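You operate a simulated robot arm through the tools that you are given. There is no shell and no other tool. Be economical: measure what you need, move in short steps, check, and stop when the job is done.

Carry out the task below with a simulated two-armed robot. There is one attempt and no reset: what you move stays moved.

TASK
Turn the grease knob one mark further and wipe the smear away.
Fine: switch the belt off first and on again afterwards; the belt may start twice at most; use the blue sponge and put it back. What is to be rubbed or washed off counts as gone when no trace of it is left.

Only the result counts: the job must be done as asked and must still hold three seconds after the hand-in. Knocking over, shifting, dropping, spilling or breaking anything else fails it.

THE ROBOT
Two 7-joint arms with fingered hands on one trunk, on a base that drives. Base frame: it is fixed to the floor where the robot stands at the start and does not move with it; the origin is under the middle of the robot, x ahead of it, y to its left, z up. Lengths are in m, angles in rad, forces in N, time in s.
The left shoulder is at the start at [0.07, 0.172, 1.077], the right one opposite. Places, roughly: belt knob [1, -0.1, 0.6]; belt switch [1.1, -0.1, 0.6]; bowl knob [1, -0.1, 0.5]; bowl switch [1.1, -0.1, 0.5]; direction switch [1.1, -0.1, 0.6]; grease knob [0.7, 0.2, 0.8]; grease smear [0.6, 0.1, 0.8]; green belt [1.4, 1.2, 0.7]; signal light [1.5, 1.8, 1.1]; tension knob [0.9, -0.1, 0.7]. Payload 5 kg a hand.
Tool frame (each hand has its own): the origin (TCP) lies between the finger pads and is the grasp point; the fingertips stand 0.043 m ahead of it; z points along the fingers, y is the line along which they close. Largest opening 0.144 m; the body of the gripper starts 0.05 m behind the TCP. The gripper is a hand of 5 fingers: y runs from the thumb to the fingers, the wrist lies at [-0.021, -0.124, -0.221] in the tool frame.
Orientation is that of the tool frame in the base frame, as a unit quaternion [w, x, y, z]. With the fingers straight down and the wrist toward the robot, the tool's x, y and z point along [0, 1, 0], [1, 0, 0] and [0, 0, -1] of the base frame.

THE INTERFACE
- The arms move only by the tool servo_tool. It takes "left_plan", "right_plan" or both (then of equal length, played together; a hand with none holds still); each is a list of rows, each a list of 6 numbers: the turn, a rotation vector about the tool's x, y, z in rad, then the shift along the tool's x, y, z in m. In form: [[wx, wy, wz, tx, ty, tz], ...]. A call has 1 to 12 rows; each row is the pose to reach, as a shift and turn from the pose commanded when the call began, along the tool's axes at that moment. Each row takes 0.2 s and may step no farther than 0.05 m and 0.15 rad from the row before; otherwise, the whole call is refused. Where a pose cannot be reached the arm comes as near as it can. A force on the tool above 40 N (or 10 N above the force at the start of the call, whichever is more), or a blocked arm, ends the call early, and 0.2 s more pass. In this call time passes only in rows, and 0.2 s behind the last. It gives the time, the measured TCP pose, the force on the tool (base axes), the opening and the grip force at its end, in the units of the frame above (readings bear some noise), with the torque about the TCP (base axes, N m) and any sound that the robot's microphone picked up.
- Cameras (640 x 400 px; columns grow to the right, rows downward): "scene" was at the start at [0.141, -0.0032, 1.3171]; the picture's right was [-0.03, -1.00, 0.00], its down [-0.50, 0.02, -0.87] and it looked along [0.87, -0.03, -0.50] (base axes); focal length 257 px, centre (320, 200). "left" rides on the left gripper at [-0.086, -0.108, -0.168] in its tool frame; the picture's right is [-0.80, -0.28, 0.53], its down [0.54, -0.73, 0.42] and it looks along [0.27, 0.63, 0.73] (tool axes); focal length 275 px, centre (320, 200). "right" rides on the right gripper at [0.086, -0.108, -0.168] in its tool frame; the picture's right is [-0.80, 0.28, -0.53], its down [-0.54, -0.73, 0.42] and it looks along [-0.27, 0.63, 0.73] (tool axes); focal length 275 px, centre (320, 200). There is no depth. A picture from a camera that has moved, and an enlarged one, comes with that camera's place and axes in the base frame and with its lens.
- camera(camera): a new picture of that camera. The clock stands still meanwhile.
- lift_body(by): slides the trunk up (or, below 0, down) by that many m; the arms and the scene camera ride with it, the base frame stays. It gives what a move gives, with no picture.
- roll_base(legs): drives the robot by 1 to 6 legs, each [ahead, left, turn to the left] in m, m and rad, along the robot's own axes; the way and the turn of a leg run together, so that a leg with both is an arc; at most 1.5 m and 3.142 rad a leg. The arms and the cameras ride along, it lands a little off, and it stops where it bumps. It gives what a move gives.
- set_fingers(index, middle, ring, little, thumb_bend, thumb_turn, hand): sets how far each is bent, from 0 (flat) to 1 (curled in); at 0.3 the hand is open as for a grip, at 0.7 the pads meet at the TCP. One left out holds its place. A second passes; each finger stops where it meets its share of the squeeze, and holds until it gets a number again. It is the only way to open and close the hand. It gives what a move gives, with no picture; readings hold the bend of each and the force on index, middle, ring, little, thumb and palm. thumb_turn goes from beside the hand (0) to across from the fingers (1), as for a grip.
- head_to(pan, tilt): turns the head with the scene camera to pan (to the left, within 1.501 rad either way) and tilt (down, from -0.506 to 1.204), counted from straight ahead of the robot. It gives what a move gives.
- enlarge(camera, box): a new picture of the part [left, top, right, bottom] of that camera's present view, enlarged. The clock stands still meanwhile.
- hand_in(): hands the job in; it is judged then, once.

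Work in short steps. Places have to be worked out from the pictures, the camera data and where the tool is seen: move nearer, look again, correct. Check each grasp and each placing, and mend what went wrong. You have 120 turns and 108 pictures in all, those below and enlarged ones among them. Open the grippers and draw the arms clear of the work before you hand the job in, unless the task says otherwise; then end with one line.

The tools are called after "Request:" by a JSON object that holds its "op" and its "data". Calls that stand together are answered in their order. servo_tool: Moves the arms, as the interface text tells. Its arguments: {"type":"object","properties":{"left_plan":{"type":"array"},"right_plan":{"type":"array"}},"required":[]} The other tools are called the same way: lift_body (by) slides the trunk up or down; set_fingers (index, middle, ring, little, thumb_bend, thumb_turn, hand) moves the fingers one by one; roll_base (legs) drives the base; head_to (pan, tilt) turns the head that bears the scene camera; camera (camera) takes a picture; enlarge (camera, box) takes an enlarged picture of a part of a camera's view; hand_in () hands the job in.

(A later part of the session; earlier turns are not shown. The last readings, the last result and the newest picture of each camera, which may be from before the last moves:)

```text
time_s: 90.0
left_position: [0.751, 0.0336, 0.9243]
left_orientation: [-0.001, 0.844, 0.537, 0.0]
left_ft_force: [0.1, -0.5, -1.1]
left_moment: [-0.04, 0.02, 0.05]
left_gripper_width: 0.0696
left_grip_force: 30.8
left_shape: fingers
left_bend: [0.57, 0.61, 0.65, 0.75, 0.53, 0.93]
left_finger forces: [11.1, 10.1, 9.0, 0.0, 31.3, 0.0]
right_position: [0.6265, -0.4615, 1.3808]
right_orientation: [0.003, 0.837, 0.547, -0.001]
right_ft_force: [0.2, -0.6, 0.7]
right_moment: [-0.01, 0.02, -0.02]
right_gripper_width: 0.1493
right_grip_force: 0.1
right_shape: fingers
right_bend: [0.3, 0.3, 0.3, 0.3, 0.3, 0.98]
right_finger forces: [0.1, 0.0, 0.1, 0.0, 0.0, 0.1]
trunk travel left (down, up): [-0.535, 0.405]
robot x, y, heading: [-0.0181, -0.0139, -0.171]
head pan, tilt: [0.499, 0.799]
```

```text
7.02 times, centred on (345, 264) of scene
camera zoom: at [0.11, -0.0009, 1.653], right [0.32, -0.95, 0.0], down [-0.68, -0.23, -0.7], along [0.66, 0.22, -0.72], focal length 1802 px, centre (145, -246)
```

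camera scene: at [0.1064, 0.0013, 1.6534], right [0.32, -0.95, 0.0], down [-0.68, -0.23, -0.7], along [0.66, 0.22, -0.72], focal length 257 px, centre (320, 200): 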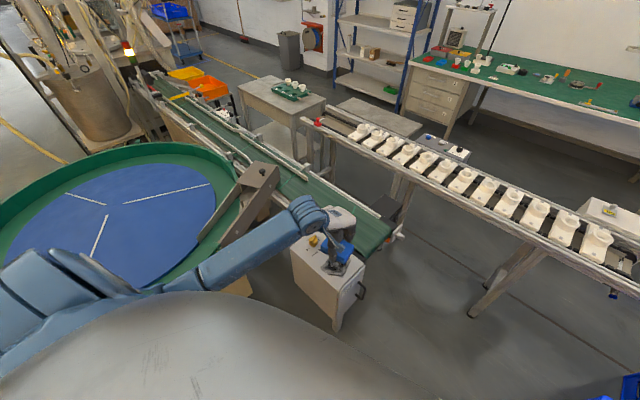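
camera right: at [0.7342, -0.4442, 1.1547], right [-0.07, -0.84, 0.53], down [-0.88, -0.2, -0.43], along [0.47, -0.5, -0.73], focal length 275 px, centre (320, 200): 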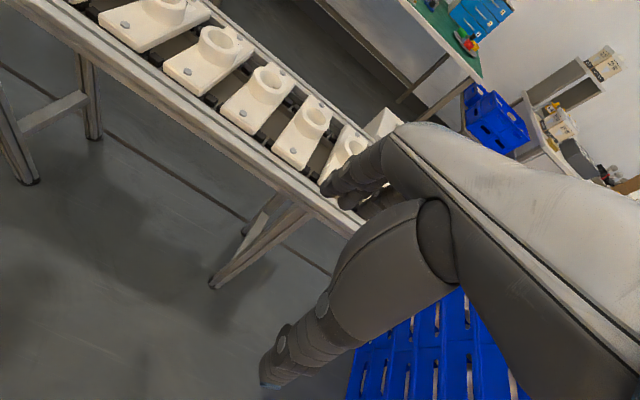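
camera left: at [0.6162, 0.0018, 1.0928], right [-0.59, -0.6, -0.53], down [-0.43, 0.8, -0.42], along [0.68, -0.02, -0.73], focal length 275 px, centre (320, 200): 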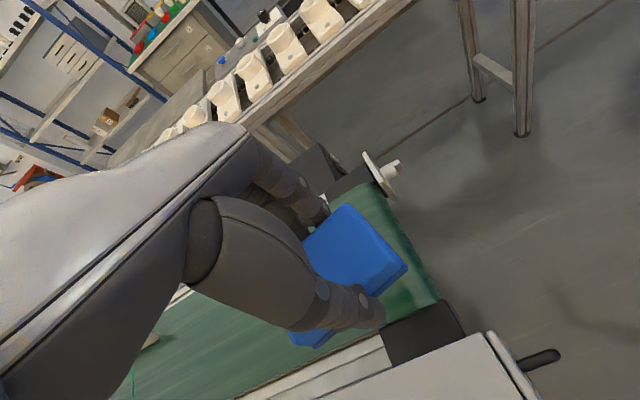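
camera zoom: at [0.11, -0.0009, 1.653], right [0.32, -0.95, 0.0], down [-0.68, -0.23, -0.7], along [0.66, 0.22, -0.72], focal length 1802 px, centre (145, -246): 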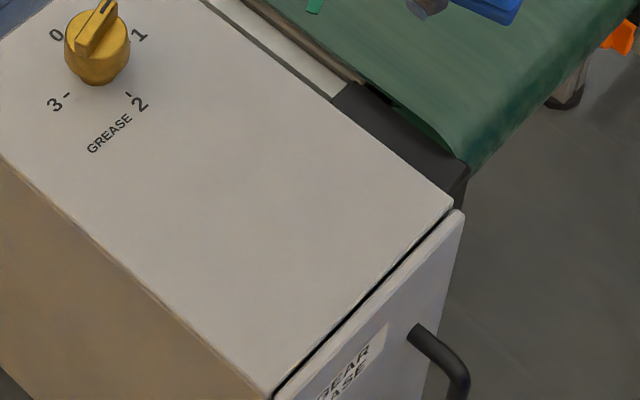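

No trace left. I extend the hand to the carry pose again and drive back to where I picked the sponge up.

Request:
{"op": "servo_tool", "data": {"left_plan": [[0, 0, 0, 0.02, 0.02, -0.03], [0, 0, 0, 0.045, 0.05, -0.05], [0, 0, 0, 0.065, 0.08, -0.05], [0, 0, 0, 0.085, 0.104, -0.05]]}}

Request:
{"op": "roll_base", "data": {"legs": [[0.2, -0.07, 0]]}}

Request:
{"op": "camera", "data": {"camera": "left"}}

```text
time_s: 91.0
left_position: [0.8828, 0.0665, 0.9749]
left_orientation: [-0.001, 0.844, 0.536, -0.001]
left_ft_force: [-0.1, -0.9, -0.3]
left_moment: [-0.01, 0.02, 0.03]
left_gripper_width: 0.0698
left_grip_force: 30.3
left_shape: fingers
left_bend: [0.57, 0.61, 0.65, 0.75, 0.53, 0.93]
left_finger forces: [10.9, 10.0, 8.9, 0.1, 31.1, 0.0]
right_position: [0.6263, -0.46, 1.3829]
right_orientation: [0.002, 0.838, 0.546, -0.002]
right_ft_force: [0.0, 0.4, 0.2]
right_moment: [0.05, 0.0, -0.01]
right_gripper_width: 0.1492
right_grip_force: 0.0
right_shape: fingers
right_bend: [0.3, 0.3, 0.3, 0.3, 0.3, 0.98]
right_finger forces: [0.0, 0.0, 0.1, 0.1, 0.0, 0.0]
trunk travel left (down, up): [-0.535, 0.405]
robot x, y, heading: [-0.0203, -0.016, -0.17]
head pan, tilt: [0.499, 0.799]
```

```text
time_s: 92.7
left_position: [1.0616, -0.0364, 0.9767]
left_orientation: [0.001, 0.843, 0.537, 0.0]
left_ft_force: [-0.7, 0.4, 0.0]
left_moment: [0.01, -0.02, 0.01]
left_gripper_width: 0.0695
left_grip_force: 30.5
left_shape: fingers
left_bend: [0.57, 0.61, 0.65, 0.75, 0.53, 0.93]
left_finger forces: [10.9, 10.1, 8.9, 0.0, 31.1, 0.1]
right_position: [0.8061, -0.5602, 1.3845]
right_orientation: [0.005, 0.837, 0.547, 0.0]
right_ft_force: [-0.7, -0.1, 0.0]
right_moment: [-0.04, -0.09, 0.02]
right_gripper_width: 0.1494
right_grip_force: 0.1
right_shape: fingers
right_bend: [0.3, 0.3, 0.3, 0.3, 0.3, 0.98]
right_finger forces: [0.0, 0.0, 0.1, 0.1, 0.0, 0.0]
trunk travel left (down, up): [-0.535, 0.405]
robot x, y, heading: [0.1672, -0.1184, -0.176]
head pan, tilt: [0.499, 0.799]
```

```text
31 pictures are left
camera left: at [0.9279, -0.0673, 1.1449], right [-0.59, -0.6, -0.53], down [-0.43, 0.8, -0.43], along [0.68, -0.02, -0.73], focal length 275 px, centre (320, 200)
```

left: 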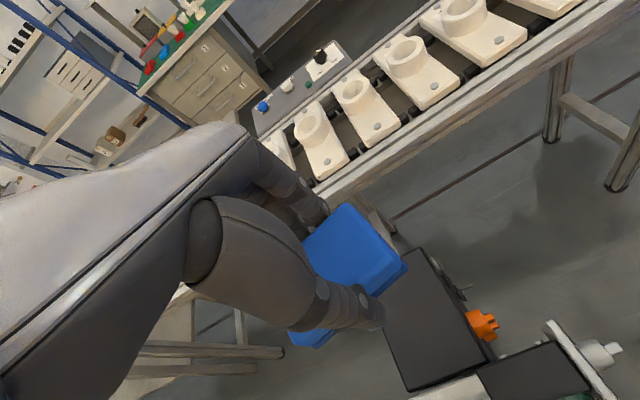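

Back within a couple of mm. I lower the trunk 0.1 and then the hand to just above the box top.

Request:
{"op": "lift_body", "data": {"by": -0.1}}

Request:
{"op": "servo_tool", "data": {"left_plan": [[0, 0, 0, 0, 0, 0.04], [0, 0, 0, 0, 0, 0.08], [0, 0, 0, 0, 0, 0.115], [0, 0, 0, 0, 0, 0.13], [0, 0, 0, 0, 0, 0.137]]}}

```text
time_s: 94.0
left_position: [1.0653, -0.0362, 0.8769]
left_orientation: [0.0, 0.843, 0.537, 0.0]
left_ft_force: [0.5, 0.4, -1.2]
left_moment: [-0.01, 0.01, 0.03]
left_gripper_width: 0.0697
left_grip_force: 30.6
left_shape: fingers
left_bend: [0.57, 0.61, 0.65, 0.75, 0.53, 0.93]
left_finger forces: [10.9, 9.9, 8.8, 0.1, 31.2, 0.1]
right_position: [0.8089, -0.5624, 1.2821]
right_orientation: [0.003, 0.837, 0.547, -0.001]
right_ft_force: [0.8, 0.2, 0.4]
right_moment: [0.0, 0.01, -0.04]
right_gripper_width: 0.1495
right_grip_force: 0.1
right_shape: fingers
right_bend: [0.3, 0.3, 0.3, 0.3, 0.3, 0.98]
right_finger forces: [0.1, 0.0, 0.1, 0.0, 0.0, 0.1]
trunk travel left (down, up): [-0.435, 0.505]
robot x, y, heading: [0.1666, -0.1185, -0.174]
head pan, tilt: [0.499, 0.799]
```

```text
time_s: 95.2
left_position: [1.0656, -0.038, 0.7377]
left_orientation: [0.0, 0.843, 0.538, 0.0]
left_ft_force: [0.1, 0.6, -1.0]
left_moment: [0.0, 0.02, -0.01]
left_gripper_width: 0.0695
left_grip_force: 30.1
left_shape: fingers
left_bend: [0.57, 0.61, 0.65, 0.75, 0.53, 0.93]
left_finger forces: [10.8, 9.9, 8.7, 0.0, 30.8, 0.0]
right_position: [0.8083, -0.562, 1.2819]
right_orientation: [0.004, 0.837, 0.547, -0.001]
right_ft_force: [-0.2, 0.7, -0.1]
right_moment: [0.0, -0.02, -0.02]
right_gripper_width: 0.1496
right_grip_force: 0.2
right_shape: fingers
right_bend: [0.3, 0.3, 0.3, 0.3, 0.3, 0.98]
right_finger forces: [0.2, 0.0, 0.0, 0.1, 0.1, 0.0]
trunk travel left (down, up): [-0.435, 0.505]
robot x, y, heading: [0.17, -0.122, -0.172]
head pan, tilt: [0.499, 0.799]
```

No contact yet; a few mm more, with a small xy trim.

Request:
{"op": "servo_tool", "data": {"left_plan": [[0, 0, 0, 0.001, -0.003, 0.003], [0, 0, 0, 0.001, -0.003, 0.006]]}}

```text
time_s: 95.8
left_position: [1.0635, -0.0351, 0.7334]
left_orientation: [0.001, 0.844, 0.537, 0.0]
left_ft_force: [0.2, 0.8, 2.0]
left_moment: [-0.08, -0.03, 0.03]
left_gripper_width: 0.0693
left_grip_force: 31.0
left_shape: fingers
left_bend: [0.57, 0.61, 0.65, 0.75, 0.53, 0.93]
left_finger forces: [12.0, 9.8, 8.6, 0.0, 31.0, 0.1]
right_position: [0.8079, -0.5632, 1.2827]
right_orientation: [0.003, 0.837, 0.547, -0.001]
right_ft_force: [-0.1, -0.5, 0.9]
right_moment: [0.0, 0.02, 0.03]
right_gripper_width: 0.1497
right_grip_force: 0.0
right_shape: fingers
right_bend: [0.3, 0.3, 0.3, 0.3, 0.3, 0.98]
right_finger forces: [0.1, 0.0, 0.0, 0.1, 0.1, 0.0]
trunk travel left (down, up): [-0.435, 0.505]
robot x, y, heading: [0.1665, -0.1215, -0.174]
head pan, tilt: [0.499, 0.799]
```

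Touching with 2 N: the sponge rests on the box. I open the hand, then rise straight up.

Request:
{"op": "set_fingers", "data": {"hand": "left", "index": 0.3, "middle": 0.3, "ring": 0.3, "little": 0.3, "thumb_bend": 0.3}}

Request:
{"op": "servo_tool", "data": {"left_plan": [[0, 0, 0, 0, 0, -0.03], [0, 0, 0, 0, 0, -0.075], [0, 0, 0, 0, 0, -0.12], [0, 0, 0, 0, 0, -0.165], [0, 0, 0, 0, 0, -0.21]]}}

Request:
{"op": "camera", "data": {"camera": "left"}}

```text
time_s: 96.8
left_position: [1.0634, -0.036, 0.732]
left_orientation: [0.0, 0.844, 0.537, 0.0]
left_ft_force: [-0.5, 0.2, -1.4]
left_moment: [-0.01, 0.01, 0.01]
left_gripper_width: 0.1494
left_grip_force: 0.1
left_shape: fingers
left_bend: [0.3, 0.3, 0.3, 0.3, 0.3, 0.97]
left_finger forces: [0.0, 0.1, 0.1, 0.0, 0.0, 0.0]
right_position: [0.809, -0.5625, 1.2824]
right_orientation: [0.002, 0.837, 0.547, -0.001]
right_ft_force: [1.1, 0.5, -0.4]
right_moment: [0.01, 0.02, 0.02]
right_gripper_width: 0.1496
right_grip_force: 0.0
right_shape: fingers
right_bend: [0.3, 0.3, 0.3, 0.3, 0.3, 0.98]
right_finger forces: [0.0, 0.0, 0.0, 0.0, 0.0, 0.0]
trunk travel left (down, up): [-0.435, 0.505]
robot x, y, heading: [0.1642, -0.1157, -0.172]
head pan, tilt: [0.499, 0.799]
```

```text
time_s: 98.0
left_position: [1.061, -0.0347, 0.9421]
left_orientation: [0.0, 0.844, 0.537, 0.001]
left_ft_force: [0.2, 0.1, 0.1]
left_moment: [-0.02, -0.02, 0.05]
left_gripper_width: 0.1495
left_grip_force: 0.0
left_shape: fingers
left_bend: [0.3, 0.3, 0.3, 0.3, 0.3, 0.97]
left_finger forces: [0.0, 0.0, 0.0, 0.0, 0.0, 0.0]
right_position: [0.8085, -0.5642, 1.2826]
right_orientation: [0.002, 0.838, 0.546, 0.0]
right_ft_force: [-0.8, -0.4, 0.3]
right_moment: [0.02, -0.03, 0.01]
right_gripper_width: 0.1493
right_grip_force: 0.0
right_shape: fingers
right_bend: [0.3, 0.3, 0.3, 0.3, 0.3, 0.98]
right_finger forces: [0.0, 0.0, 0.0, 0.0, 0.0, 0.1]
trunk travel left (down, up): [-0.435, 0.505]
robot x, y, heading: [0.1658, -0.1224, -0.17]
head pan, tilt: [0.499, 0.799]
```

```text
30 pictures are left
camera left: at [0.9273, -0.067, 1.11], right [-0.59, -0.6, -0.53], down [-0.43, 0.8, -0.42], along [0.68, -0.02, -0.73], focal length 275 px, centre (320, 200)
```

left: 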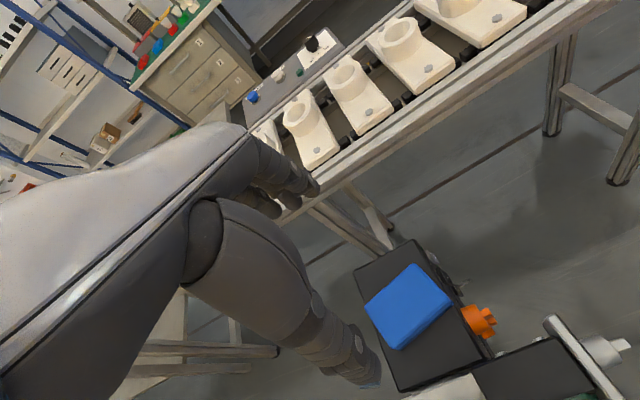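

The sponge is back on the box. Next the knob (centre ≈[0.674, 0.217], base z 0.768, top ≈0.812): it needs ~110° clockwise to reach 2. I raise the trunk and drive back to the wiping stance.

Request:
{"op": "lift_body", "data": {"by": 0.1}}

Request:
{"op": "roll_base", "data": {"legs": [[-0.2, 0.07, 0]]}}

Request:
{"op": "servo_tool", "data": {"left_plan": [[0, 0, -0.1, 0.02, -0.04, 0], [0, 0, -0.2, 0.03, -0.08, 0], [0, 0, -0.3, 0.04, -0.12, 0], [0, 0, -0.4, 0.045, -0.16, 0], [0, 0, -0.5, 0.05, -0.2, 0], [0, 0, -0.6, 0.05, -0.24, 0]]}}

```text
time_s: 99.3
left_position: [1.0631, -0.0358, 1.0419]
left_orientation: [0.0, 0.843, 0.537, 0.0]
left_ft_force: [0.9, 0.1, -0.5]
left_moment: [0.0, 0.04, -0.02]
left_gripper_width: 0.1492
left_grip_force: 0.1
left_shape: fingers
left_bend: [0.3, 0.3, 0.3, 0.3, 0.3, 0.97]
left_finger forces: [0.0, 0.0, 0.0, 0.0, 0.1, 0.0]
right_position: [0.8081, -0.5633, 1.3818]
right_orientation: [0.003, 0.837, 0.547, -0.001]
right_ft_force: [-0.4, -0.1, -0.4]
right_moment: [0.02, 0.02, 0.02]
right_gripper_width: 0.1495
right_grip_force: 0.1
right_shape: fingers
right_bend: [0.3, 0.3, 0.3, 0.3, 0.3, 0.98]
right_finger forces: [0.0, 0.1, 0.1, 0.0, 0.0, 0.0]
trunk travel left (down, up): [-0.535, 0.405]
robot x, y, heading: [0.1634, -0.1184, -0.177]
head pan, tilt: [0.499, 0.799]
```

```text
time_s: 101.0
left_position: [0.8808, 0.0655, 1.04]
left_orientation: [-0.001, 0.844, 0.537, 0.0]
left_ft_force: [0.6, 0.1, -0.1]
left_moment: [0.05, 0.05, -0.02]
left_gripper_width: 0.1492
left_grip_force: 0.1
left_shape: fingers
left_bend: [0.3, 0.3, 0.3, 0.3, 0.3, 0.97]
left_finger forces: [0.0, 0.1, 0.0, 0.1, 0.0, 0.2]
right_position: [0.6269, -0.4633, 1.3803]
right_orientation: [0.003, 0.838, 0.546, -0.001]
right_ft_force: [1.0, -0.5, -1.2]
right_moment: [0.06, 0.02, -0.01]
right_gripper_width: 0.1495
right_grip_force: 0.0
right_shape: fingers
right_bend: [0.3, 0.3, 0.3, 0.3, 0.3, 0.98]
right_finger forces: [0.0, 0.0, 0.1, 0.0, 0.0, 0.0]
trunk travel left (down, up): [-0.535, 0.405]
robot x, y, heading: [-0.019, -0.015, -0.174]
head pan, tilt: [0.499, 0.799]
```

```text
time_s: 102.4
left_position: [0.6813, 0.2139, 1.0435]
left_orientation: [0.001, 0.647, 0.762, 0.0]
left_ft_force: [-1.3, -0.3, 0.2]
left_moment: [0.0, -0.04, -0.01]
left_gripper_width: 0.1495
left_grip_force: 0.0
left_shape: fingers
left_bend: [0.3, 0.3, 0.3, 0.3, 0.3, 0.97]
left_finger forces: [0.0, 0.0, 0.0, 0.1, 0.1, 0.0]
right_position: [0.6232, -0.461, 1.3828]
right_orientation: [0.003, 0.838, 0.545, -0.001]
right_ft_force: [-0.6, 0.3, 0.9]
right_moment: [-0.06, -0.05, 0.03]
right_gripper_width: 0.1497
right_grip_force: 0.0
right_shape: fingers
right_bend: [0.3, 0.3, 0.3, 0.3, 0.3, 0.98]
right_finger forces: [0.0, 0.0, 0.0, 0.0, 0.1, 0.0]
trunk travel left (down, up): [-0.535, 0.405]
robot x, y, heading: [-0.0149, -0.0186, -0.18]
head pan, tilt: [0.499, 0.799]
```

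No reach issue at azimuth 9°. I test how far the hand can yaw left (ideally ~83°, perpendicular to the ridge) while lowering to z≈0.94.

Request:
{"op": "servo_tool", "data": {"left_plan": [[0, 0, -0.14, 0.001, -0.001, 0.02], [0, 0, -0.28, 0.002, -0.003, 0.04], [0, 0, -0.42, 0.003, -0.005, 0.06], [0, 0, -0.56, 0.004, -0.006, 0.08], [0, 0, -0.7, 0.004, -0.006, 0.1], [0, 0, -0.84, 0.004, -0.006, 0.1], [0, 0, -0.98, 0.004, -0.006, 0.1], [0, 0, -1.12, 0.004, -0.006, 0.1], [0, 0, -1.26, 0.004, -0.006, 0.1]]}}

Request:
{"op": "camera", "data": {"camera": "left"}}

Request:
{"op": "camera", "data": {"camera": "scene"}}

```text
time_s: 104.4
left_position: [0.6772, 0.22, 0.9402]
left_orientation: [-0.001, 0.074, 0.997, 0.001]
left_ft_force: [0.6, 0.3, -0.2]
left_moment: [0.01, 0.0, -0.01]
left_gripper_width: 0.1495
left_grip_force: 0.1
left_shape: fingers
left_bend: [0.3, 0.3, 0.3, 0.3, 0.3, 0.97]
left_finger forces: [0.1, 0.1, 0.0, 0.1, 0.0, 0.0]
right_position: [0.6248, -0.4611, 1.3816]
right_orientation: [0.003, 0.838, 0.546, -0.001]
right_ft_force: [-0.3, 0.3, 0.3]
right_moment: [0.01, 0.02, 0.01]
right_gripper_width: 0.1496
right_grip_force: 0.3
right_shape: fingers
right_bend: [0.3, 0.3, 0.3, 0.3, 0.3, 0.98]
right_finger forces: [0.0, 0.0, 0.0, 0.1, 0.1, 0.0]
trunk travel left (down, up): [-0.535, 0.405]
robot x, y, heading: [-0.0167, -0.0182, -0.175]
head pan, tilt: [0.499, 0.799]
```

```text
29 pictures are left
camera left: at [0.746, 0.0984, 1.1083], right [0.75, -0.4, -0.54], down [-0.64, -0.64, -0.42], along [-0.17, 0.66, -0.73], focal length 275 px, centre (320, 200)
```

left: 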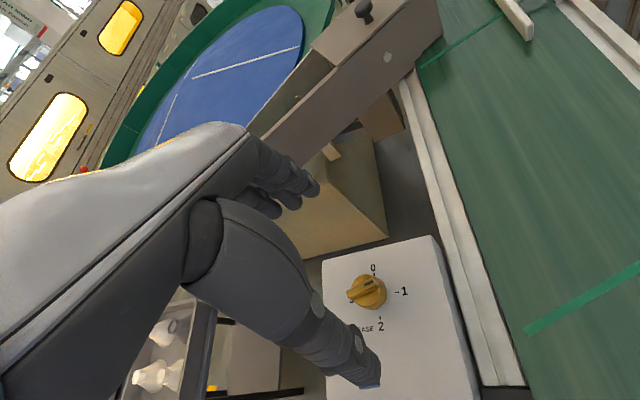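

```text
28 pictures are left
camera scene: at [0.1095, -0.001, 1.653], right [0.32, -0.95, 0.0], down [-0.68, -0.23, -0.7], along [0.66, 0.22, -0.72], focal length 257 px, centre (320, 200)
```

scene: 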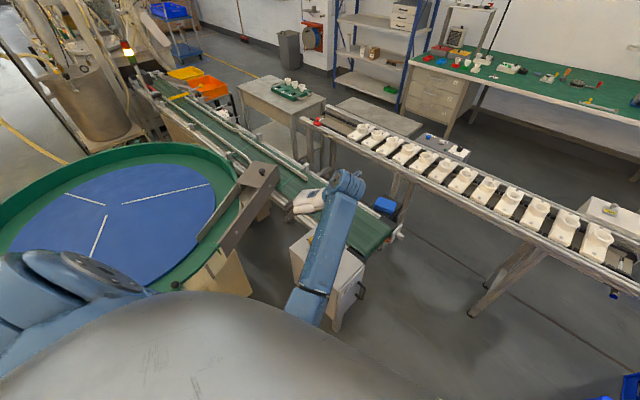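

Excellent: the left hand reaches azimuth 81.5° and -25° both. I zoom on the knob to get its centre and ridge angle.

Request:
{"op": "enlarge", "data": {"camera": "left", "box": [325, 255, 425, 340]}}

```text
4.71 times, centred on (375, 298) of left
camera zoom: at [0.746, 0.0984, 1.1083], right [0.75, -0.4, -0.54], down [-0.64, -0.64, -0.42], along [-0.17, 0.66, -0.73], focal length 1295 px, centre (61, -259)
```

zoom: 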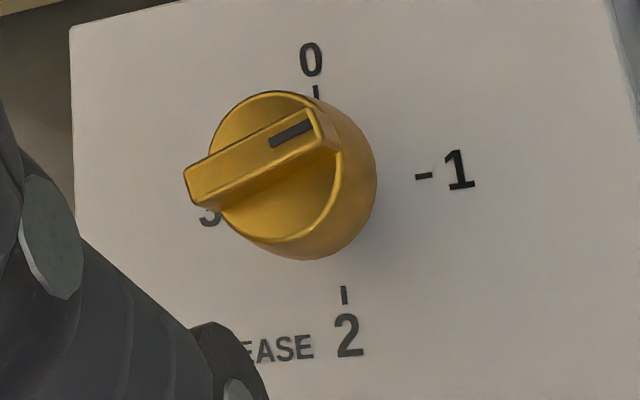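

Knob centre [0.664, 0.221], pointer azimuth ≈-13° (needs -116°, i.e. 1.80 rad clockwise). I align the tool to azimuth 77° (perpendicular to the ridge) and descend to TCP z 0.85.

Request:
{"op": "servo_tool", "data": {"left_plan": [[0, 0, 0.035, 0.007, -0.001, 0.03], [0, 0, 0.07, 0.013, -0.001, 0.06], [0, 0, 0.07, 0.013, -0.001, 0.09]]}}

Request:
{"op": "camera", "data": {"camera": "left"}}

```text
time_s: 105.4
left_position: [0.6809, 0.2844, 0.8741]
left_orientation: [0.011, 0.099, 0.994, 0.048]
left_ft_force: [-0.4, -0.2, 0.4]
left_moment: [-0.05, 0.01, 0.0]
left_gripper_width: 0.151
left_grip_force: 0.1
left_shape: fingers
left_bend: [0.3, 0.3, 0.3, 0.3, 0.29, 0.97]
left_finger forces: [0.1, 0.0, 0.0, 0.0, 0.7, 0.0]
right_position: [0.6244, -0.4613, 1.3826]
right_orientation: [0.003, 0.838, 0.546, 0.0]
right_ft_force: [-0.4, -0.1, 0.1]
right_moment: [0.0, 0.0, 0.03]
right_gripper_width: 0.1494
right_grip_force: 0.0
right_shape: fingers
right_bend: [0.3, 0.3, 0.3, 0.3, 0.3, 0.98]
right_finger forces: [0.0, 0.0, 0.0, 0.0, 0.0, 0.0]
trunk travel left (down, up): [-0.535, 0.405]
robot x, y, heading: [-0.0182, -0.0204, -0.172]
head pan, tilt: [0.499, 0.799]
stopped in row 3 (left hand): the arm was blocked; the commanded pose is now the measured one
```

```text
26 pictures are left
camera left: at [0.7393, 0.146, 1.0303], right [0.74, -0.38, -0.55], down [-0.66, -0.56, -0.5], along [-0.12, 0.73, -0.67], focal length 275 px, centre (320, 200)
```

left: 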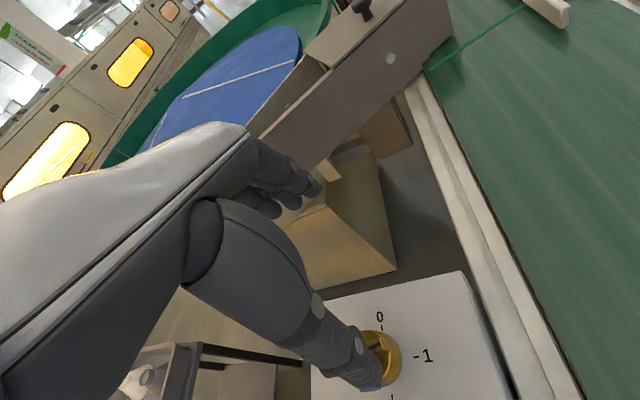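

The arm was blocked – the elbow is low near the box in this yaw – and the hand slid. I raise the trunk 0.15 to free everything, then check.

Request:
{"op": "lift_body", "data": {"by": 0.15}}

Request:
{"op": "camera", "data": {"camera": "scene"}}

Request:
{"op": "enlarge", "data": {"camera": "left", "box": [300, 230, 460, 366]}}

```text
time_s: 107.2
left_position: [0.6803, 0.283, 1.0236]
left_orientation: [0.011, 0.099, 0.994, 0.048]
left_ft_force: [0.5, 1.1, -0.2]
left_moment: [0.01, 0.02, -0.04]
left_gripper_width: 0.15
left_grip_force: 0.0
left_shape: fingers
left_bend: [0.3, 0.3, 0.3, 0.3, 0.3, 0.97]
left_finger forces: [0.1, 0.0, 0.0, 0.1, 0.1, 0.0]
right_position: [0.6237, -0.4609, 1.5336]
right_orientation: [0.003, 0.838, 0.546, -0.001]
right_ft_force: [-0.7, -0.1, 0.2]
right_moment: [0.02, -0.03, -0.02]
right_gripper_width: 0.1495
right_grip_force: 0.0
right_shape: fingers
right_bend: [0.3, 0.3, 0.3, 0.3, 0.3, 0.98]
right_finger forces: [0.0, 0.0, 0.1, 0.0, 0.0, 0.0]
trunk travel left (down, up): [-0.685, 0.255]
robot x, y, heading: [-0.017, -0.0124, -0.178]
head pan, tilt: [0.499, 0.799]
```

```text
25 pictures are left
camera scene: at [0.1091, 0.0001, 1.803], right [0.32, -0.95, 0.0], down [-0.68, -0.23, -0.7], along [0.66, 0.22, -0.72], focal length 257 px, centre (320, 200)
```

scene: 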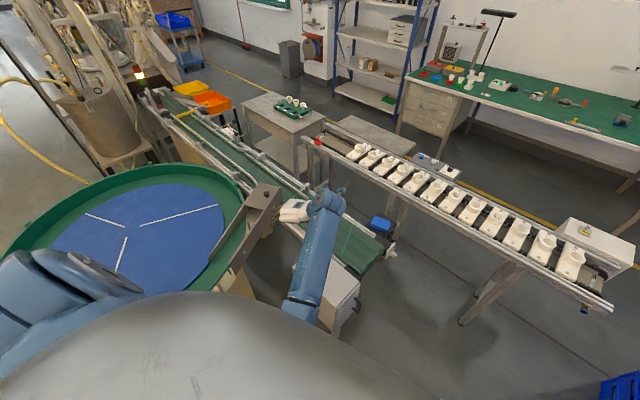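

```text
2.94 times, centred on (380, 298) of left
camera zoom: at [0.7395, 0.1458, 1.1801], right [0.74, -0.38, -0.55], down [-0.66, -0.56, -0.5], along [-0.12, 0.73, -0.67], focal length 810 px, centre (144, -88)
```

zoom: 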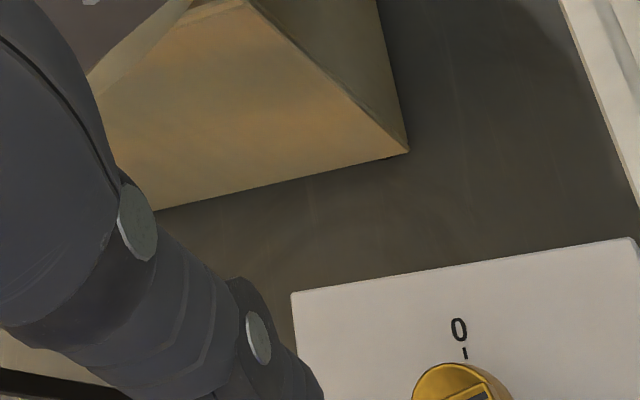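

I choose a gentler approach: grip at azimuth 45° instead (closing will itself nudge the ridge clockwise, the wanted way), then rotate from there. First I move above the knob at that yaw.

Request:
{"op": "servo_tool", "data": {"left_plan": [[0.02, -0.003, 0.117, 0.001, -0.014, 0.013], [0.039, -0.007, 0.235, 0.002, -0.028, 0.027], [0.059, -0.01, 0.352, 0.002, -0.043, 0.04], [0.078, -0.014, 0.469, 0.003, -0.057, 0.054], [0.098, -0.017, 0.587, 0.004, -0.071, 0.067]]}}

Request:
{"op": "camera", "data": {"camera": "left"}}

Request:
{"op": "enlarge", "data": {"camera": "left", "box": [300, 230, 420, 330]}}

```text
time_s: 108.5
left_position: [0.6798, 0.2445, 0.9624]
left_orientation: [0.005, 0.38, 0.925, 0.019]
left_ft_force: [-0.3, 0.5, 0.1]
left_moment: [0.01, -0.01, 0.01]
left_gripper_width: 0.1502
left_grip_force: 0.1
left_shape: fingers
left_bend: [0.3, 0.3, 0.3, 0.3, 0.3, 0.97]
left_finger forces: [0.1, 0.0, 0.0, 0.0, 0.0, 0.1]
right_position: [0.6243, -0.461, 1.5323]
right_orientation: [0.004, 0.838, 0.546, -0.001]
right_ft_force: [0.0, -0.4, 0.3]
right_moment: [0.02, 0.0, 0.02]
right_gripper_width: 0.1493
right_grip_force: 0.0
right_shape: fingers
right_bend: [0.3, 0.3, 0.3, 0.3, 0.3, 0.98]
right_finger forces: [0.0, 0.1, 0.0, 0.0, 0.0, 0.1]
trunk travel left (down, up): [-0.685, 0.255]
robot x, y, heading: [-0.0141, -0.0123, -0.172]
head pan, tilt: [0.499, 0.799]
stopped in row 5 (left hand): the arm was blocked; the commanded pose is now the measured one
```

```text
23 pictures are left
camera left: at [0.6602, 0.1032, 1.1254], right [0.38, -0.74, -0.55], down [-0.89, -0.12, -0.45], along [0.27, 0.66, -0.7], focal length 275 px, centre (320, 200)
```

left: 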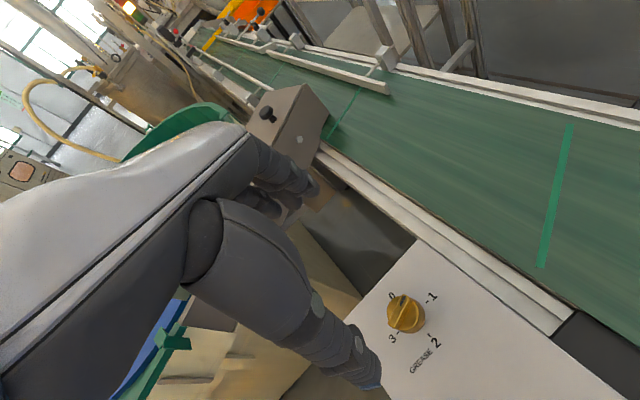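

```text
4.00 times, centred on (360, 280) of left
camera zoom: at [0.6602, 0.1032, 1.1254], right [0.38, -0.74, -0.55], down [-0.89, -0.12, -0.45], along [0.27, 0.66, -0.7], focal length 1101 px, centre (160, -120)
```

zoom: 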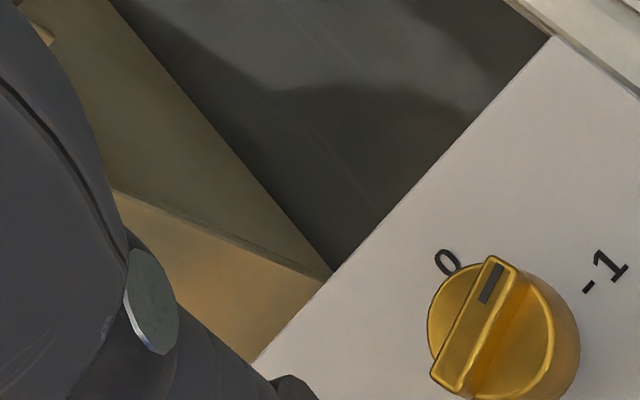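

Blocked again: with large outward yaw the elbow swings into my own torso. Turning the base left 0.5 rad makes the same hand azimuth much less extreme; I raise first and turn.

Request:
{"op": "lift_body", "data": {"by": 0.1}}

Request:
{"op": "roll_base", "data": {"legs": [[0, 0, 0.5]]}}

```text
time_s: 109.9
left_position: [0.678, 0.246, 1.0635]
left_orientation: [0.004, 0.38, 0.925, 0.02]
left_ft_force: [-0.4, -0.2, 0.6]
left_moment: [0.02, 0.0, -0.01]
left_gripper_width: 0.1504
left_grip_force: 0.0
left_shape: fingers
left_bend: [0.3, 0.3, 0.3, 0.3, 0.3, 0.97]
left_finger forces: [0.1, 0.0, 0.0, 0.0, 0.1, 0.0]
right_position: [0.6249, -0.4622, 1.6318]
right_orientation: [0.004, 0.838, 0.546, -0.001]
right_ft_force: [-0.5, -0.5, 1.1]
right_moment: [0.0, 0.03, 0.0]
right_gripper_width: 0.1494
right_grip_force: 0.0
right_shape: fingers
right_bend: [0.3, 0.3, 0.3, 0.3, 0.3, 0.98]
right_finger forces: [0.0, 0.0, 0.0, 0.0, 0.1, 0.0]
trunk travel left (down, up): [-0.785, 0.155]
robot x, y, heading: [-0.0154, -0.0191, -0.174]
head pan, tilt: [0.499, 0.799]
```

```text
time_s: 111.7
left_position: [0.4683, 0.5464, 1.0634]
left_orientation: [-0.001, 0.14, 0.99, 0.022]
left_ft_force: [-0.3, -0.4, 0.1]
left_moment: [0.02, 0.04, 0.03]
left_gripper_width: 0.1498
left_grip_force: 0.2
left_shape: fingers
left_bend: [0.3, 0.3, 0.3, 0.3, 0.3, 0.97]
left_finger forces: [0.0, 0.0, 0.0, 0.0, 0.0, 0.0]
right_position: [0.7605, -0.1014, 1.6322]
right_orientation: [0.003, 0.677, 0.736, 0.0]
right_ft_force: [0.2, -0.6, -0.3]
right_moment: [0.03, 0.01, -0.01]
right_gripper_width: 0.1494
right_grip_force: 0.0
right_shape: fingers
right_bend: [0.3, 0.3, 0.3, 0.3, 0.3, 0.98]
right_finger forces: [0.0, 0.0, 0.0, 0.0, 0.1, 0.0]
trunk travel left (down, up): [-0.785, 0.155]
robot x, y, heading: [-0.0155, -0.0166, 0.327]
head pan, tilt: [0.499, 0.799]
```

Now I bring the left hand over the knob at azimuth 45°, z≈1.04.

Request:
{"op": "servo_tool", "data": {"left_plan": [[0.005, -0.002, 0.063, -0.035, -0.032, 0.002], [0.01, -0.004, 0.126, -0.07, -0.065, 0.004], [0.015, -0.006, 0.189, -0.104, -0.097, 0.006], [0.02, -0.008, 0.252, -0.139, -0.129, 0.008], [0.026, -0.01, 0.316, -0.174, -0.161, 0.01], [0.031, -0.013, 0.379, -0.208, -0.194, 0.012], [0.036, -0.015, 0.442, -0.243, -0.226, 0.014], [0.041, -0.017, 0.505, -0.278, -0.258, 0.016]]}}

Request:
{"op": "camera", "data": {"camera": "scene"}}

```text
time_s: 112.5
left_position: [0.4891, 0.5526, 1.0613]
left_orientation: [-0.049, 0.213, 0.972, 0.086]
left_ft_force: [0.5, -0.8, -0.5]
left_moment: [0.0, 0.01, 0.01]
left_gripper_width: 0.15
left_grip_force: 0.1
left_shape: fingers
left_bend: [0.3, 0.3, 0.3, 0.3, 0.3, 0.97]
left_finger forces: [0.0, 0.0, 0.0, 0.1, 0.0, 0.0]
right_position: [0.7609, -0.0981, 1.6326]
right_orientation: [0.004, 0.676, 0.737, 0.001]
right_ft_force: [-0.2, 0.8, -0.2]
right_moment: [0.05, 0.01, 0.02]
right_gripper_width: 0.1494
right_grip_force: 0.0
right_shape: fingers
right_bend: [0.3, 0.3, 0.3, 0.3, 0.3, 0.98]
right_finger forces: [0.0, 0.1, 0.0, 0.0, 0.0, 0.0]
trunk travel left (down, up): [-0.785, 0.155]
robot x, y, heading: [-0.0184, -0.0147, 0.323]
head pan, tilt: [0.499, 0.799]
stopped in row 3 (left hand): the arm was blocked; the commanded pose is now the measured one
```

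```text
21 pictures are left
camera scene: at [0.0859, 0.0579, 1.9031], right [0.73, -0.68, 0.0], down [-0.49, -0.53, -0.7], along [0.47, 0.51, -0.72], focal length 257 px, centre (320, 200)
```

scene: 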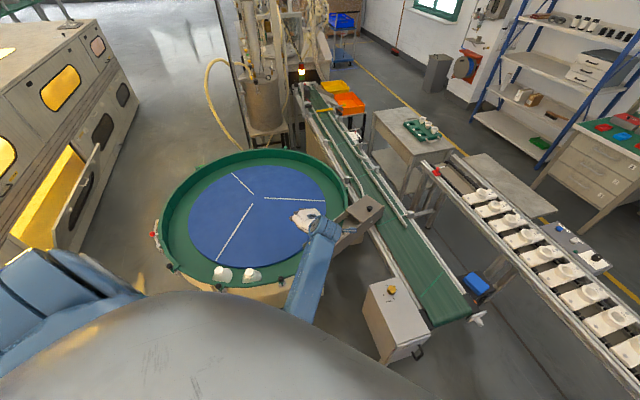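

The elbow is jammed inward against the torso. I free it by moving the hand outward over the bowl (well above it) and unwinding the yaw to straight ahead.

Request:
{"op": "servo_tool", "data": {"left_plan": [[0.0, 0.0, 0.0, -0.012, 0.042, -0.012], [0.014, -0.03, 0.13, -0.025, 0.084, -0.025], [0.028, -0.06, 0.265, -0.038, 0.126, -0.037], [0.043, -0.092, 0.4, -0.038, 0.126, -0.037], [0.057, -0.123, 0.535, -0.038, 0.126, -0.037], [0.071, -0.154, 0.67, -0.038, 0.126, -0.037], [0.0855, -0.185, 0.8057, -0.038, 0.126, -0.037]]}}

Request:
{"op": "camera", "data": {"camera": "scene"}}

```text
time_s: 114.1
left_position: [0.5791, 0.6412, 1.109]
left_orientation: [0.001, 0.583, 0.813, -0.001]
left_ft_force: [-0.4, -0.6, 0.2]
left_moment: [-0.01, 0.04, 0.03]
left_gripper_width: 0.15
left_grip_force: 0.1
left_shape: fingers
left_bend: [0.3, 0.3, 0.3, 0.3, 0.3, 0.98]
left_finger forces: [0.1, 0.0, 0.0, 0.1, 0.1, 0.0]
right_position: [0.7589, -0.0963, 1.633]
right_orientation: [0.004, 0.676, 0.737, 0.0]
right_ft_force: [0.3, 0.9, -0.4]
right_moment: [-0.05, 0.0, 0.01]
right_gripper_width: 0.1493
right_grip_force: 0.1
right_shape: fingers
right_bend: [0.3, 0.3, 0.3, 0.3, 0.3, 0.98]
right_finger forces: [0.0, 0.0, 0.0, 0.0, 0.1, 0.1]
trunk travel left (down, up): [-0.785, 0.155]
robot x, y, heading: [-0.0162, -0.0171, 0.328]
head pan, tilt: [0.499, 0.799]
```

```text
20 pictures are left
camera scene: at [0.085, 0.0611, 1.903], right [0.73, -0.68, 0.0], down [-0.49, -0.53, -0.7], along [0.47, 0.51, -0.72], focal length 257 px, centre (320, 200)
```

scene: 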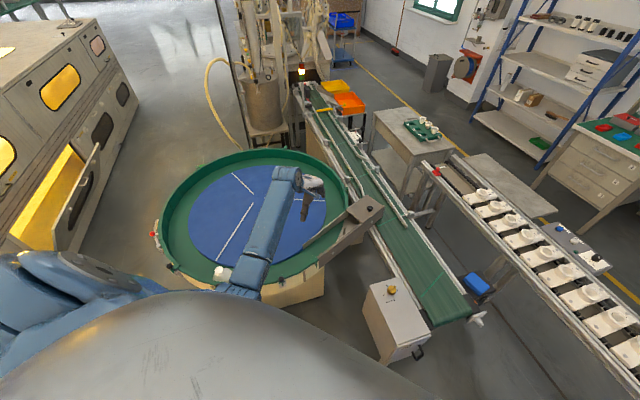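

Freed. I turn the base to heading ≈0 (so that the needed yaw range of about +35° to -26° is comfortable), then come over the knob.

Request:
{"op": "roll_base", "data": {"legs": [[0, 0, -0.33]]}}

Request:
{"op": "servo_tool", "data": {"left_plan": [[0, 0, -0.1, -0.03, -0.016, 0], [0, 0, -0.2, -0.06, -0.032, 0], [0, 0, -0.3, -0.095, -0.048, 0], [0, 0, -0.4, -0.13, -0.064, 0], [0, 0, -0.5, -0.16, -0.08, 0], [0, 0, -0.6, -0.19, -0.096, 0]]}}

```text
time_s: 115.5
left_position: [0.7599, 0.4142, 1.1089]
left_orientation: [0.001, 0.706, 0.708, -0.001]
left_ft_force: [0.4, -0.3, 0.2]
left_moment: [-0.01, 0.03, -0.02]
left_gripper_width: 0.1501
left_grip_force: 0.0
left_shape: fingers
left_bend: [0.3, 0.3, 0.3, 0.3, 0.3, 0.98]
left_finger forces: [0.0, 0.0, 0.1, 0.1, 0.0, 0.1]
right_position: [0.6919, -0.3428, 1.6336]
right_orientation: [0.003, 0.788, 0.615, -0.001]
right_ft_force: [0.0, 0.1, 0.4]
right_moment: [-0.04, 0.0, 0.02]
right_gripper_width: 0.1494
right_grip_force: 0.1
right_shape: fingers
right_bend: [0.3, 0.3, 0.3, 0.3, 0.3, 0.98]
right_finger forces: [0.0, 0.0, 0.0, 0.0, 0.1, 0.0]
trunk travel left (down, up): [-0.785, 0.155]
robot x, y, heading: [-0.0175, -0.0167, -0.004]
head pan, tilt: [0.499, 0.799]
```

```text
time_s: 117.1
left_position: [0.6728, 0.2913, 1.1226]
left_orientation: [-0.015, 0.457, 0.888, 0.047]
left_ft_force: [0.6, 0.2, -0.4]
left_moment: [0.01, 0.0, 0.01]
left_gripper_width: 0.15
left_grip_force: 0.1
left_shape: fingers
left_bend: [0.3, 0.3, 0.3, 0.3, 0.3, 0.97]
left_finger forces: [0.1, 0.0, 0.0, 0.1, 0.0, 0.1]
right_position: [0.6917, -0.3413, 1.6331]
right_orientation: [0.004, 0.787, 0.616, 0.0]
right_ft_force: [-0.5, -0.5, 0.3]
right_moment: [-0.07, 0.04, 0.01]
right_gripper_width: 0.1496
right_grip_force: 0.0
right_shape: fingers
right_bend: [0.3, 0.3, 0.3, 0.3, 0.3, 0.98]
right_finger forces: [0.0, 0.0, 0.1, 0.0, 0.1, 0.0]
trunk travel left (down, up): [-0.785, 0.155]
robot x, y, heading: [-0.0195, -0.0162, -0.003]
head pan, tilt: [0.499, 0.799]
stopped in row 6 (left hand): the arm was blocked; the commanded pose is now the measured one
```

Large outward yaw just doesn't work here. Better idea: push the knob's ridge round with one fingertip along an arc, hand orientation constant (as in the start posture). I unwind the yaw to 0°, raise the hand and lower the trunk toward the start configuration.

Request:
{"op": "servo_tool", "data": {"left_plan": [[0.008, -0.015, 0.105, 0.0, 0.01, -0.045], [0.016, -0.03, 0.21, 0.0, 0.01, -0.09], [0.024, -0.045, 0.315, 0.0, 0.01, -0.135], [0.031, -0.06, 0.42, 0.0, 0.01, -0.18], [0.039, -0.075, 0.52, 0.0, 0.01, -0.225], [0.046, -0.089, 0.62, 0.0, 0.01, -0.27]]}}

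Request:
{"op": "lift_body", "data": {"by": -0.4}}

Request:
{"op": "set_fingers", "data": {"hand": "left", "index": 0.3, "middle": 1.0, "ring": 1.0, "little": 1.0, "thumb_bend": 1.0, "thumb_turn": 1.0}}

Request:
{"op": "camera", "data": {"camera": "left"}}

```text
time_s: 118.5
left_position: [0.6765, 0.2672, 1.391]
left_orientation: [0.0, 0.708, 0.706, -0.001]
left_ft_force: [0.1, 0.7, 0.7]
left_moment: [-0.03, 0.04, 0.0]
left_gripper_width: 0.1499
left_grip_force: 0.0
left_shape: fingers
left_bend: [0.3, 0.3, 0.3, 0.3, 0.3, 0.97]
left_finger forces: [0.0, 0.1, 0.1, 0.1, 0.0, 0.0]
right_position: [0.6923, -0.343, 1.6328]
right_orientation: [0.003, 0.788, 0.615, -0.001]
right_ft_force: [0.2, -0.7, 0.5]
right_moment: [-0.02, 0.02, 0.0]
right_gripper_width: 0.1494
right_grip_force: 0.1
right_shape: fingers
right_bend: [0.3, 0.3, 0.3, 0.3, 0.3, 0.98]
right_finger forces: [0.1, 0.0, 0.1, 0.1, 0.1, 0.1]
trunk travel left (down, up): [-0.785, 0.155]
robot x, y, heading: [-0.0145, -0.0192, -0.004]
head pan, tilt: [0.499, 0.799]
```

```text
time_s: 122.3
left_position: [0.675, 0.2666, 0.9907]
left_orientation: [0.0, 0.707, 0.707, 0.001]
left_ft_force: [0.3, -0.4, -0.2]
left_moment: [0.01, 0.01, 0.02]
left_gripper_width: 0.1498
left_grip_force: 0.0
left_shape: fingers
left_bend: [0.3, 0.3, 0.3, 0.3, 0.3, 0.97]
left_finger forces: [0.0, 0.0, 0.1, 0.1, 0.0, 0.0]
right_position: [0.6926, -0.3436, 1.2327]
right_orientation: [0.003, 0.788, 0.616, -0.001]
right_ft_force: [0.3, -0.1, -0.7]
right_moment: [0.0, 0.0, 0.01]
right_gripper_width: 0.1497
right_grip_force: 0.0
right_shape: fingers
right_bend: [0.3, 0.3, 0.3, 0.3, 0.3, 0.98]
right_finger forces: [0.0, 0.1, 0.0, 0.0, 0.0, 0.1]
trunk travel left (down, up): [-0.385, 0.555]
robot x, y, heading: [-0.0157, -0.0186, -0.003]
head pan, tilt: [0.499, 0.799]
```

```text
time_s: 123.3
left_position: [0.6746, 0.2661, 0.9922]
left_orientation: [0.0, 0.708, 0.706, 0.0]
left_ft_force: [0.0, 0.5, 0.5]
left_moment: [0.0, -0.02, -0.02]
left_gripper_width: 0.0425
left_grip_force: 0.1
left_shape: fingers
left_bend: [0.29, 1.0, 1.0, 1.0, 0.97, 1.0]
left_finger forces: [0.0, 0.0, 0.1, 0.0, 0.0, 0.0]
right_position: [0.6917, -0.3438, 1.2318]
right_orientation: [0.004, 0.788, 0.616, -0.001]
right_ft_force: [-0.4, 0.1, 0.9]
right_moment: [-0.01, -0.01, 0.01]
right_gripper_width: 0.1495
right_grip_force: 0.0
right_shape: fingers
right_bend: [0.3, 0.3, 0.3, 0.3, 0.3, 0.98]
right_finger forces: [0.0, 0.0, 0.0, 0.0, 0.1, 0.1]
trunk travel left (down, up): [-0.385, 0.555]
robot x, y, heading: [-0.0174, -0.0183, -0.005]
head pan, tilt: [0.499, 0.799]
```

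```text
19 pictures are left
camera left: at [0.5669, 0.1807, 1.1595], right [-0.29, -0.8, -0.53], down [-0.72, 0.54, -0.42], along [0.63, 0.27, -0.73], focal length 275 px, centre (320, 200)
```

left: 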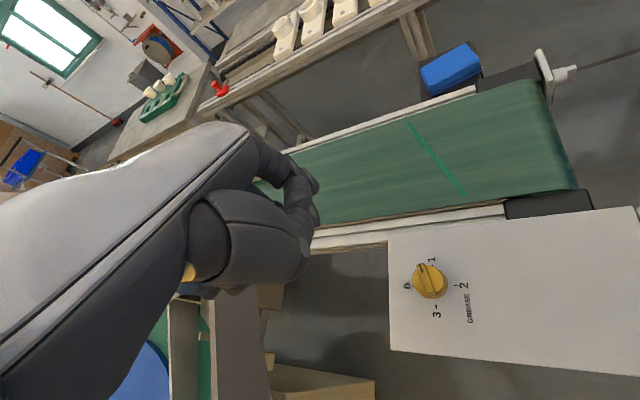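

Good stance, knob clearly visible. I zoom to find the index fingertip and the knob's current angle.

Request:
{"op": "enlarge", "data": {"camera": "left", "box": [240, 130, 360, 260]}}

Request:
{"op": "enlarge", "data": {"camera": "left", "box": [390, 240, 490, 330]}}

Request:
{"op": "enlarge", "data": {"camera": "scene", "box": [180, 120, 380, 320]}}

```text
3.08 times, centred on (300, 195) of left
camera zoom: at [0.5669, 0.1807, 1.1595], right [-0.29, -0.8, -0.53], down [-0.72, 0.54, -0.42], along [0.63, 0.27, -0.73], focal length 847 px, centre (382, 215)
```

zoom: 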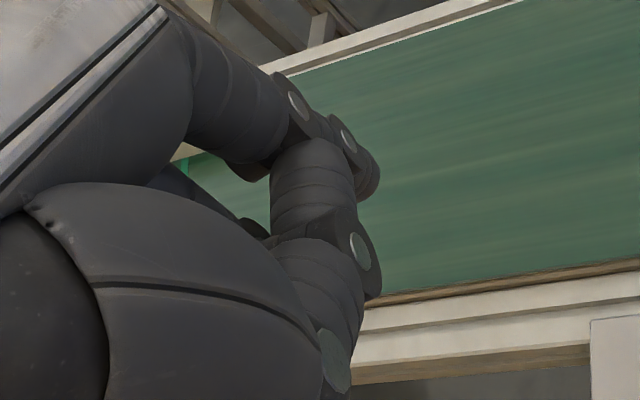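

```text
4.44 times, centred on (440, 285) of left
camera zoom: at [0.5669, 0.1807, 1.1595], right [-0.29, -0.8, -0.53], down [-0.72, 0.54, -0.42], along [0.63, 0.27, -0.73], focal length 1224 px, centre (-213, -178)
```

zoom: 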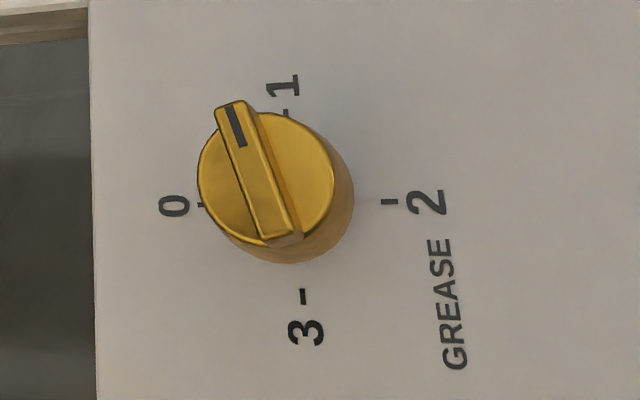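

```text
2.00 times, centred on (280, 220) of scene
camera zoom: at [0.1043, 0.0218, 1.5031], right [0.48, -0.88, 0.0], down [-0.63, -0.34, -0.7], along [0.61, 0.33, -0.72], focal length 514 px, centre (400, 160)
```

zoom: 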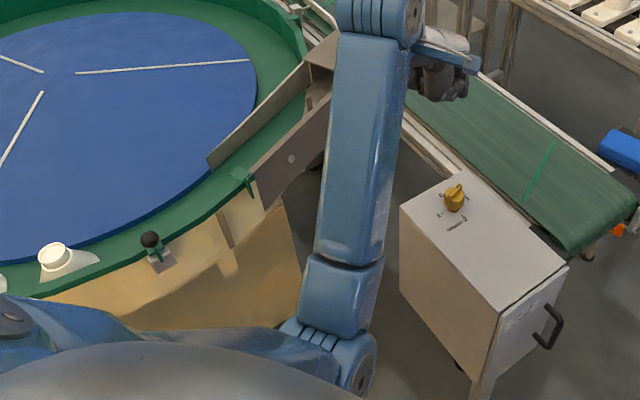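

The index tip is at about [0.752, 0.25, 0.95]; the curled fist stays ~4 cm above the tip level. Knob centre ≈[0.670, 0.2195], pointer ≈-10°. I hover the tip at [0.685, 0.246, 0.84], beside the ridge.

Request:
{"op": "servo_tool", "data": {"left_plan": [[0, 0, 0, -0.002, -0.03, 0.035], [0, 0, 0, -0.003, -0.055, 0.07], [0, 0, 0, -0.0045, -0.067, 0.11]]}}

Request:
{"op": "enlarge", "data": {"camera": "left", "box": [260, 130, 400, 240]}}

Request:
{"op": "enlarge", "data": {"camera": "scene", "box": [290, 160, 390, 240]}}

```text
time_s: 124.1
left_position: [0.6101, 0.2621, 0.8814]
left_orientation: [0.001, 0.707, 0.707, 0.0]
left_ft_force: [-0.1, -0.9, -0.4]
left_moment: [0.0, 0.0, -0.01]
left_gripper_width: 0.043
left_grip_force: 0.1
left_shape: fingers
left_bend: [0.29, 1.0, 1.0, 1.0, 0.97, 1.0]
left_finger forces: [0.0, 0.0, 0.1, 0.0, 0.1, 0.0]
right_position: [0.692, -0.344, 1.2329]
right_orientation: [0.004, 0.788, 0.615, 0.0]
right_ft_force: [0.8, -0.2, -0.3]
right_moment: [-0.03, -0.01, -0.02]
right_gripper_width: 0.1493
right_grip_force: 0.1
right_shape: fingers
right_bend: [0.3, 0.3, 0.3, 0.3, 0.3, 0.98]
right_finger forces: [0.0, 0.1, 0.0, 0.0, 0.0, 0.1]
trunk travel left (down, up): [-0.385, 0.555]
robot x, y, heading: [-0.018, -0.0168, -0.002]
head pan, tilt: [0.499, 0.799]
```

```text
3.64 times, centred on (330, 185) of left
camera zoom: at [0.5011, 0.1757, 1.0496], right [-0.28, -0.8, -0.53], down [-0.72, 0.54, -0.42], along [0.63, 0.27, -0.73], focal length 1001 px, centre (284, 254)
```

zoom: 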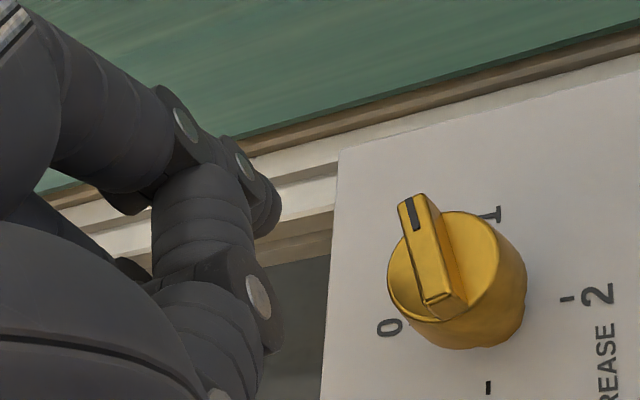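

```text
5.00 times, centred on (340, 200) of scene
camera zoom: at [0.1042, 0.0221, 1.5032], right [0.48, -0.88, 0.0], down [-0.63, -0.34, -0.7], along [0.61, 0.33, -0.72], focal length 1284 px, centre (220, 200)
```

zoom: 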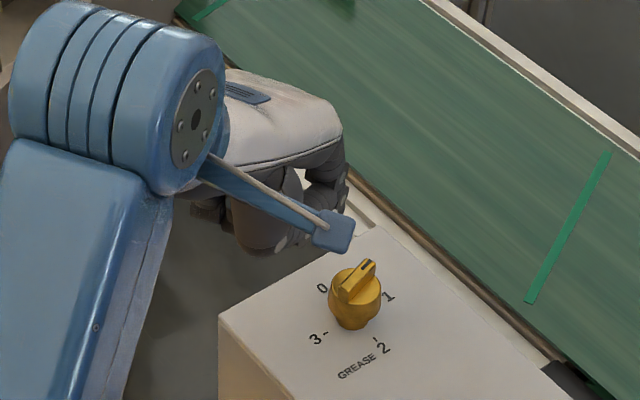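

Tip is near [0.692, 0.252, 0.845]. I lower it 3.8 cm beside the knob and look again before making contact.

Request:
{"op": "servo_tool", "data": {"left_plan": [[0, 0, 0, 0, 0, 0.02], [0, 0, 0, 0, 0, 0.038]]}}

Request:
{"op": "enlarge", "data": {"camera": "left", "box": [260, 110, 400, 220]}}

Request:
{"op": "enlarge", "data": {"camera": "scene", "box": [330, 190, 380, 230]}}

```text
time_s: 124.7
left_position: [0.6094, 0.2622, 0.8448]
left_orientation: [0.001, 0.708, 0.706, 0.0]
left_ft_force: [-0.1, -0.8, 0.4]
left_moment: [0.02, -0.02, -0.04]
left_gripper_width: 0.0429
left_grip_force: 0.1
left_shape: fingers
left_bend: [0.29, 1.0, 1.0, 1.0, 0.97, 1.0]
left_finger forces: [0.0, 0.0, 0.1, 0.1, 0.0, 0.0]
right_position: [0.6918, -0.3442, 1.2317]
right_orientation: [0.004, 0.788, 0.616, 0.0]
right_ft_force: [-0.6, -0.5, 0.2]
right_moment: [0.05, 0.01, 0.02]
right_gripper_width: 0.1491
right_grip_force: 0.2
right_shape: fingers
right_bend: [0.3, 0.3, 0.3, 0.3, 0.3, 0.98]
right_finger forces: [0.1, 0.1, 0.0, 0.2, 0.1, 0.1]
trunk travel left (down, up): [-0.385, 0.555]
robot x, y, heading: [-0.0146, -0.0162, -0.004]
head pan, tilt: [0.499, 0.799]
```

```text
3.64 times, centred on (330, 165) of left
camera zoom: at [0.5, 0.1761, 1.0119], right [-0.29, -0.8, -0.53], down [-0.72, 0.54, -0.42], along [0.63, 0.27, -0.73], focal length 1001 px, centre (284, 327)
```

zoom: 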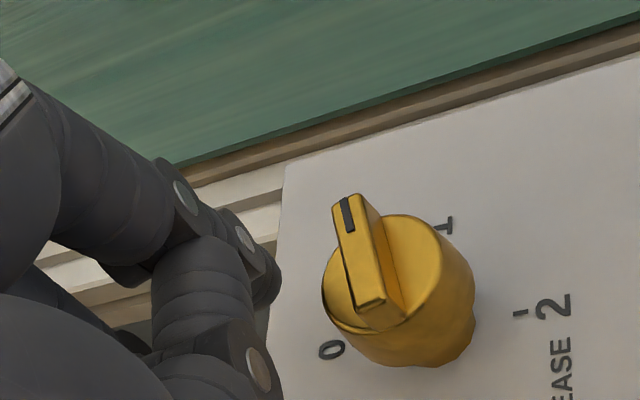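

```text
10.00 times, centred on (355, 210) of scene
camera zoom: at [0.1042, 0.022, 1.5031], right [0.48, -0.88, 0.0], down [-0.63, -0.34, -0.7], along [0.61, 0.33, -0.72], focal length 2568 px, centre (-30, 100)
```

zoom: 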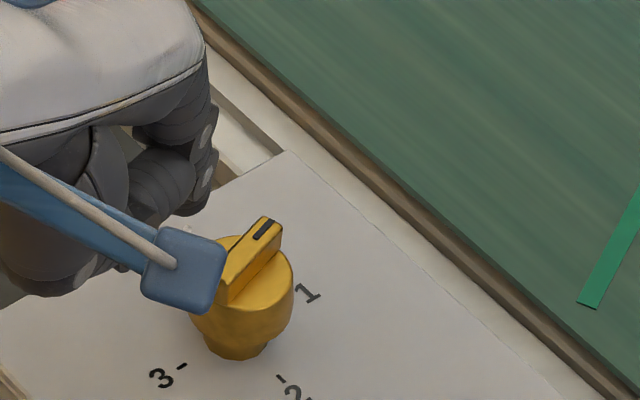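

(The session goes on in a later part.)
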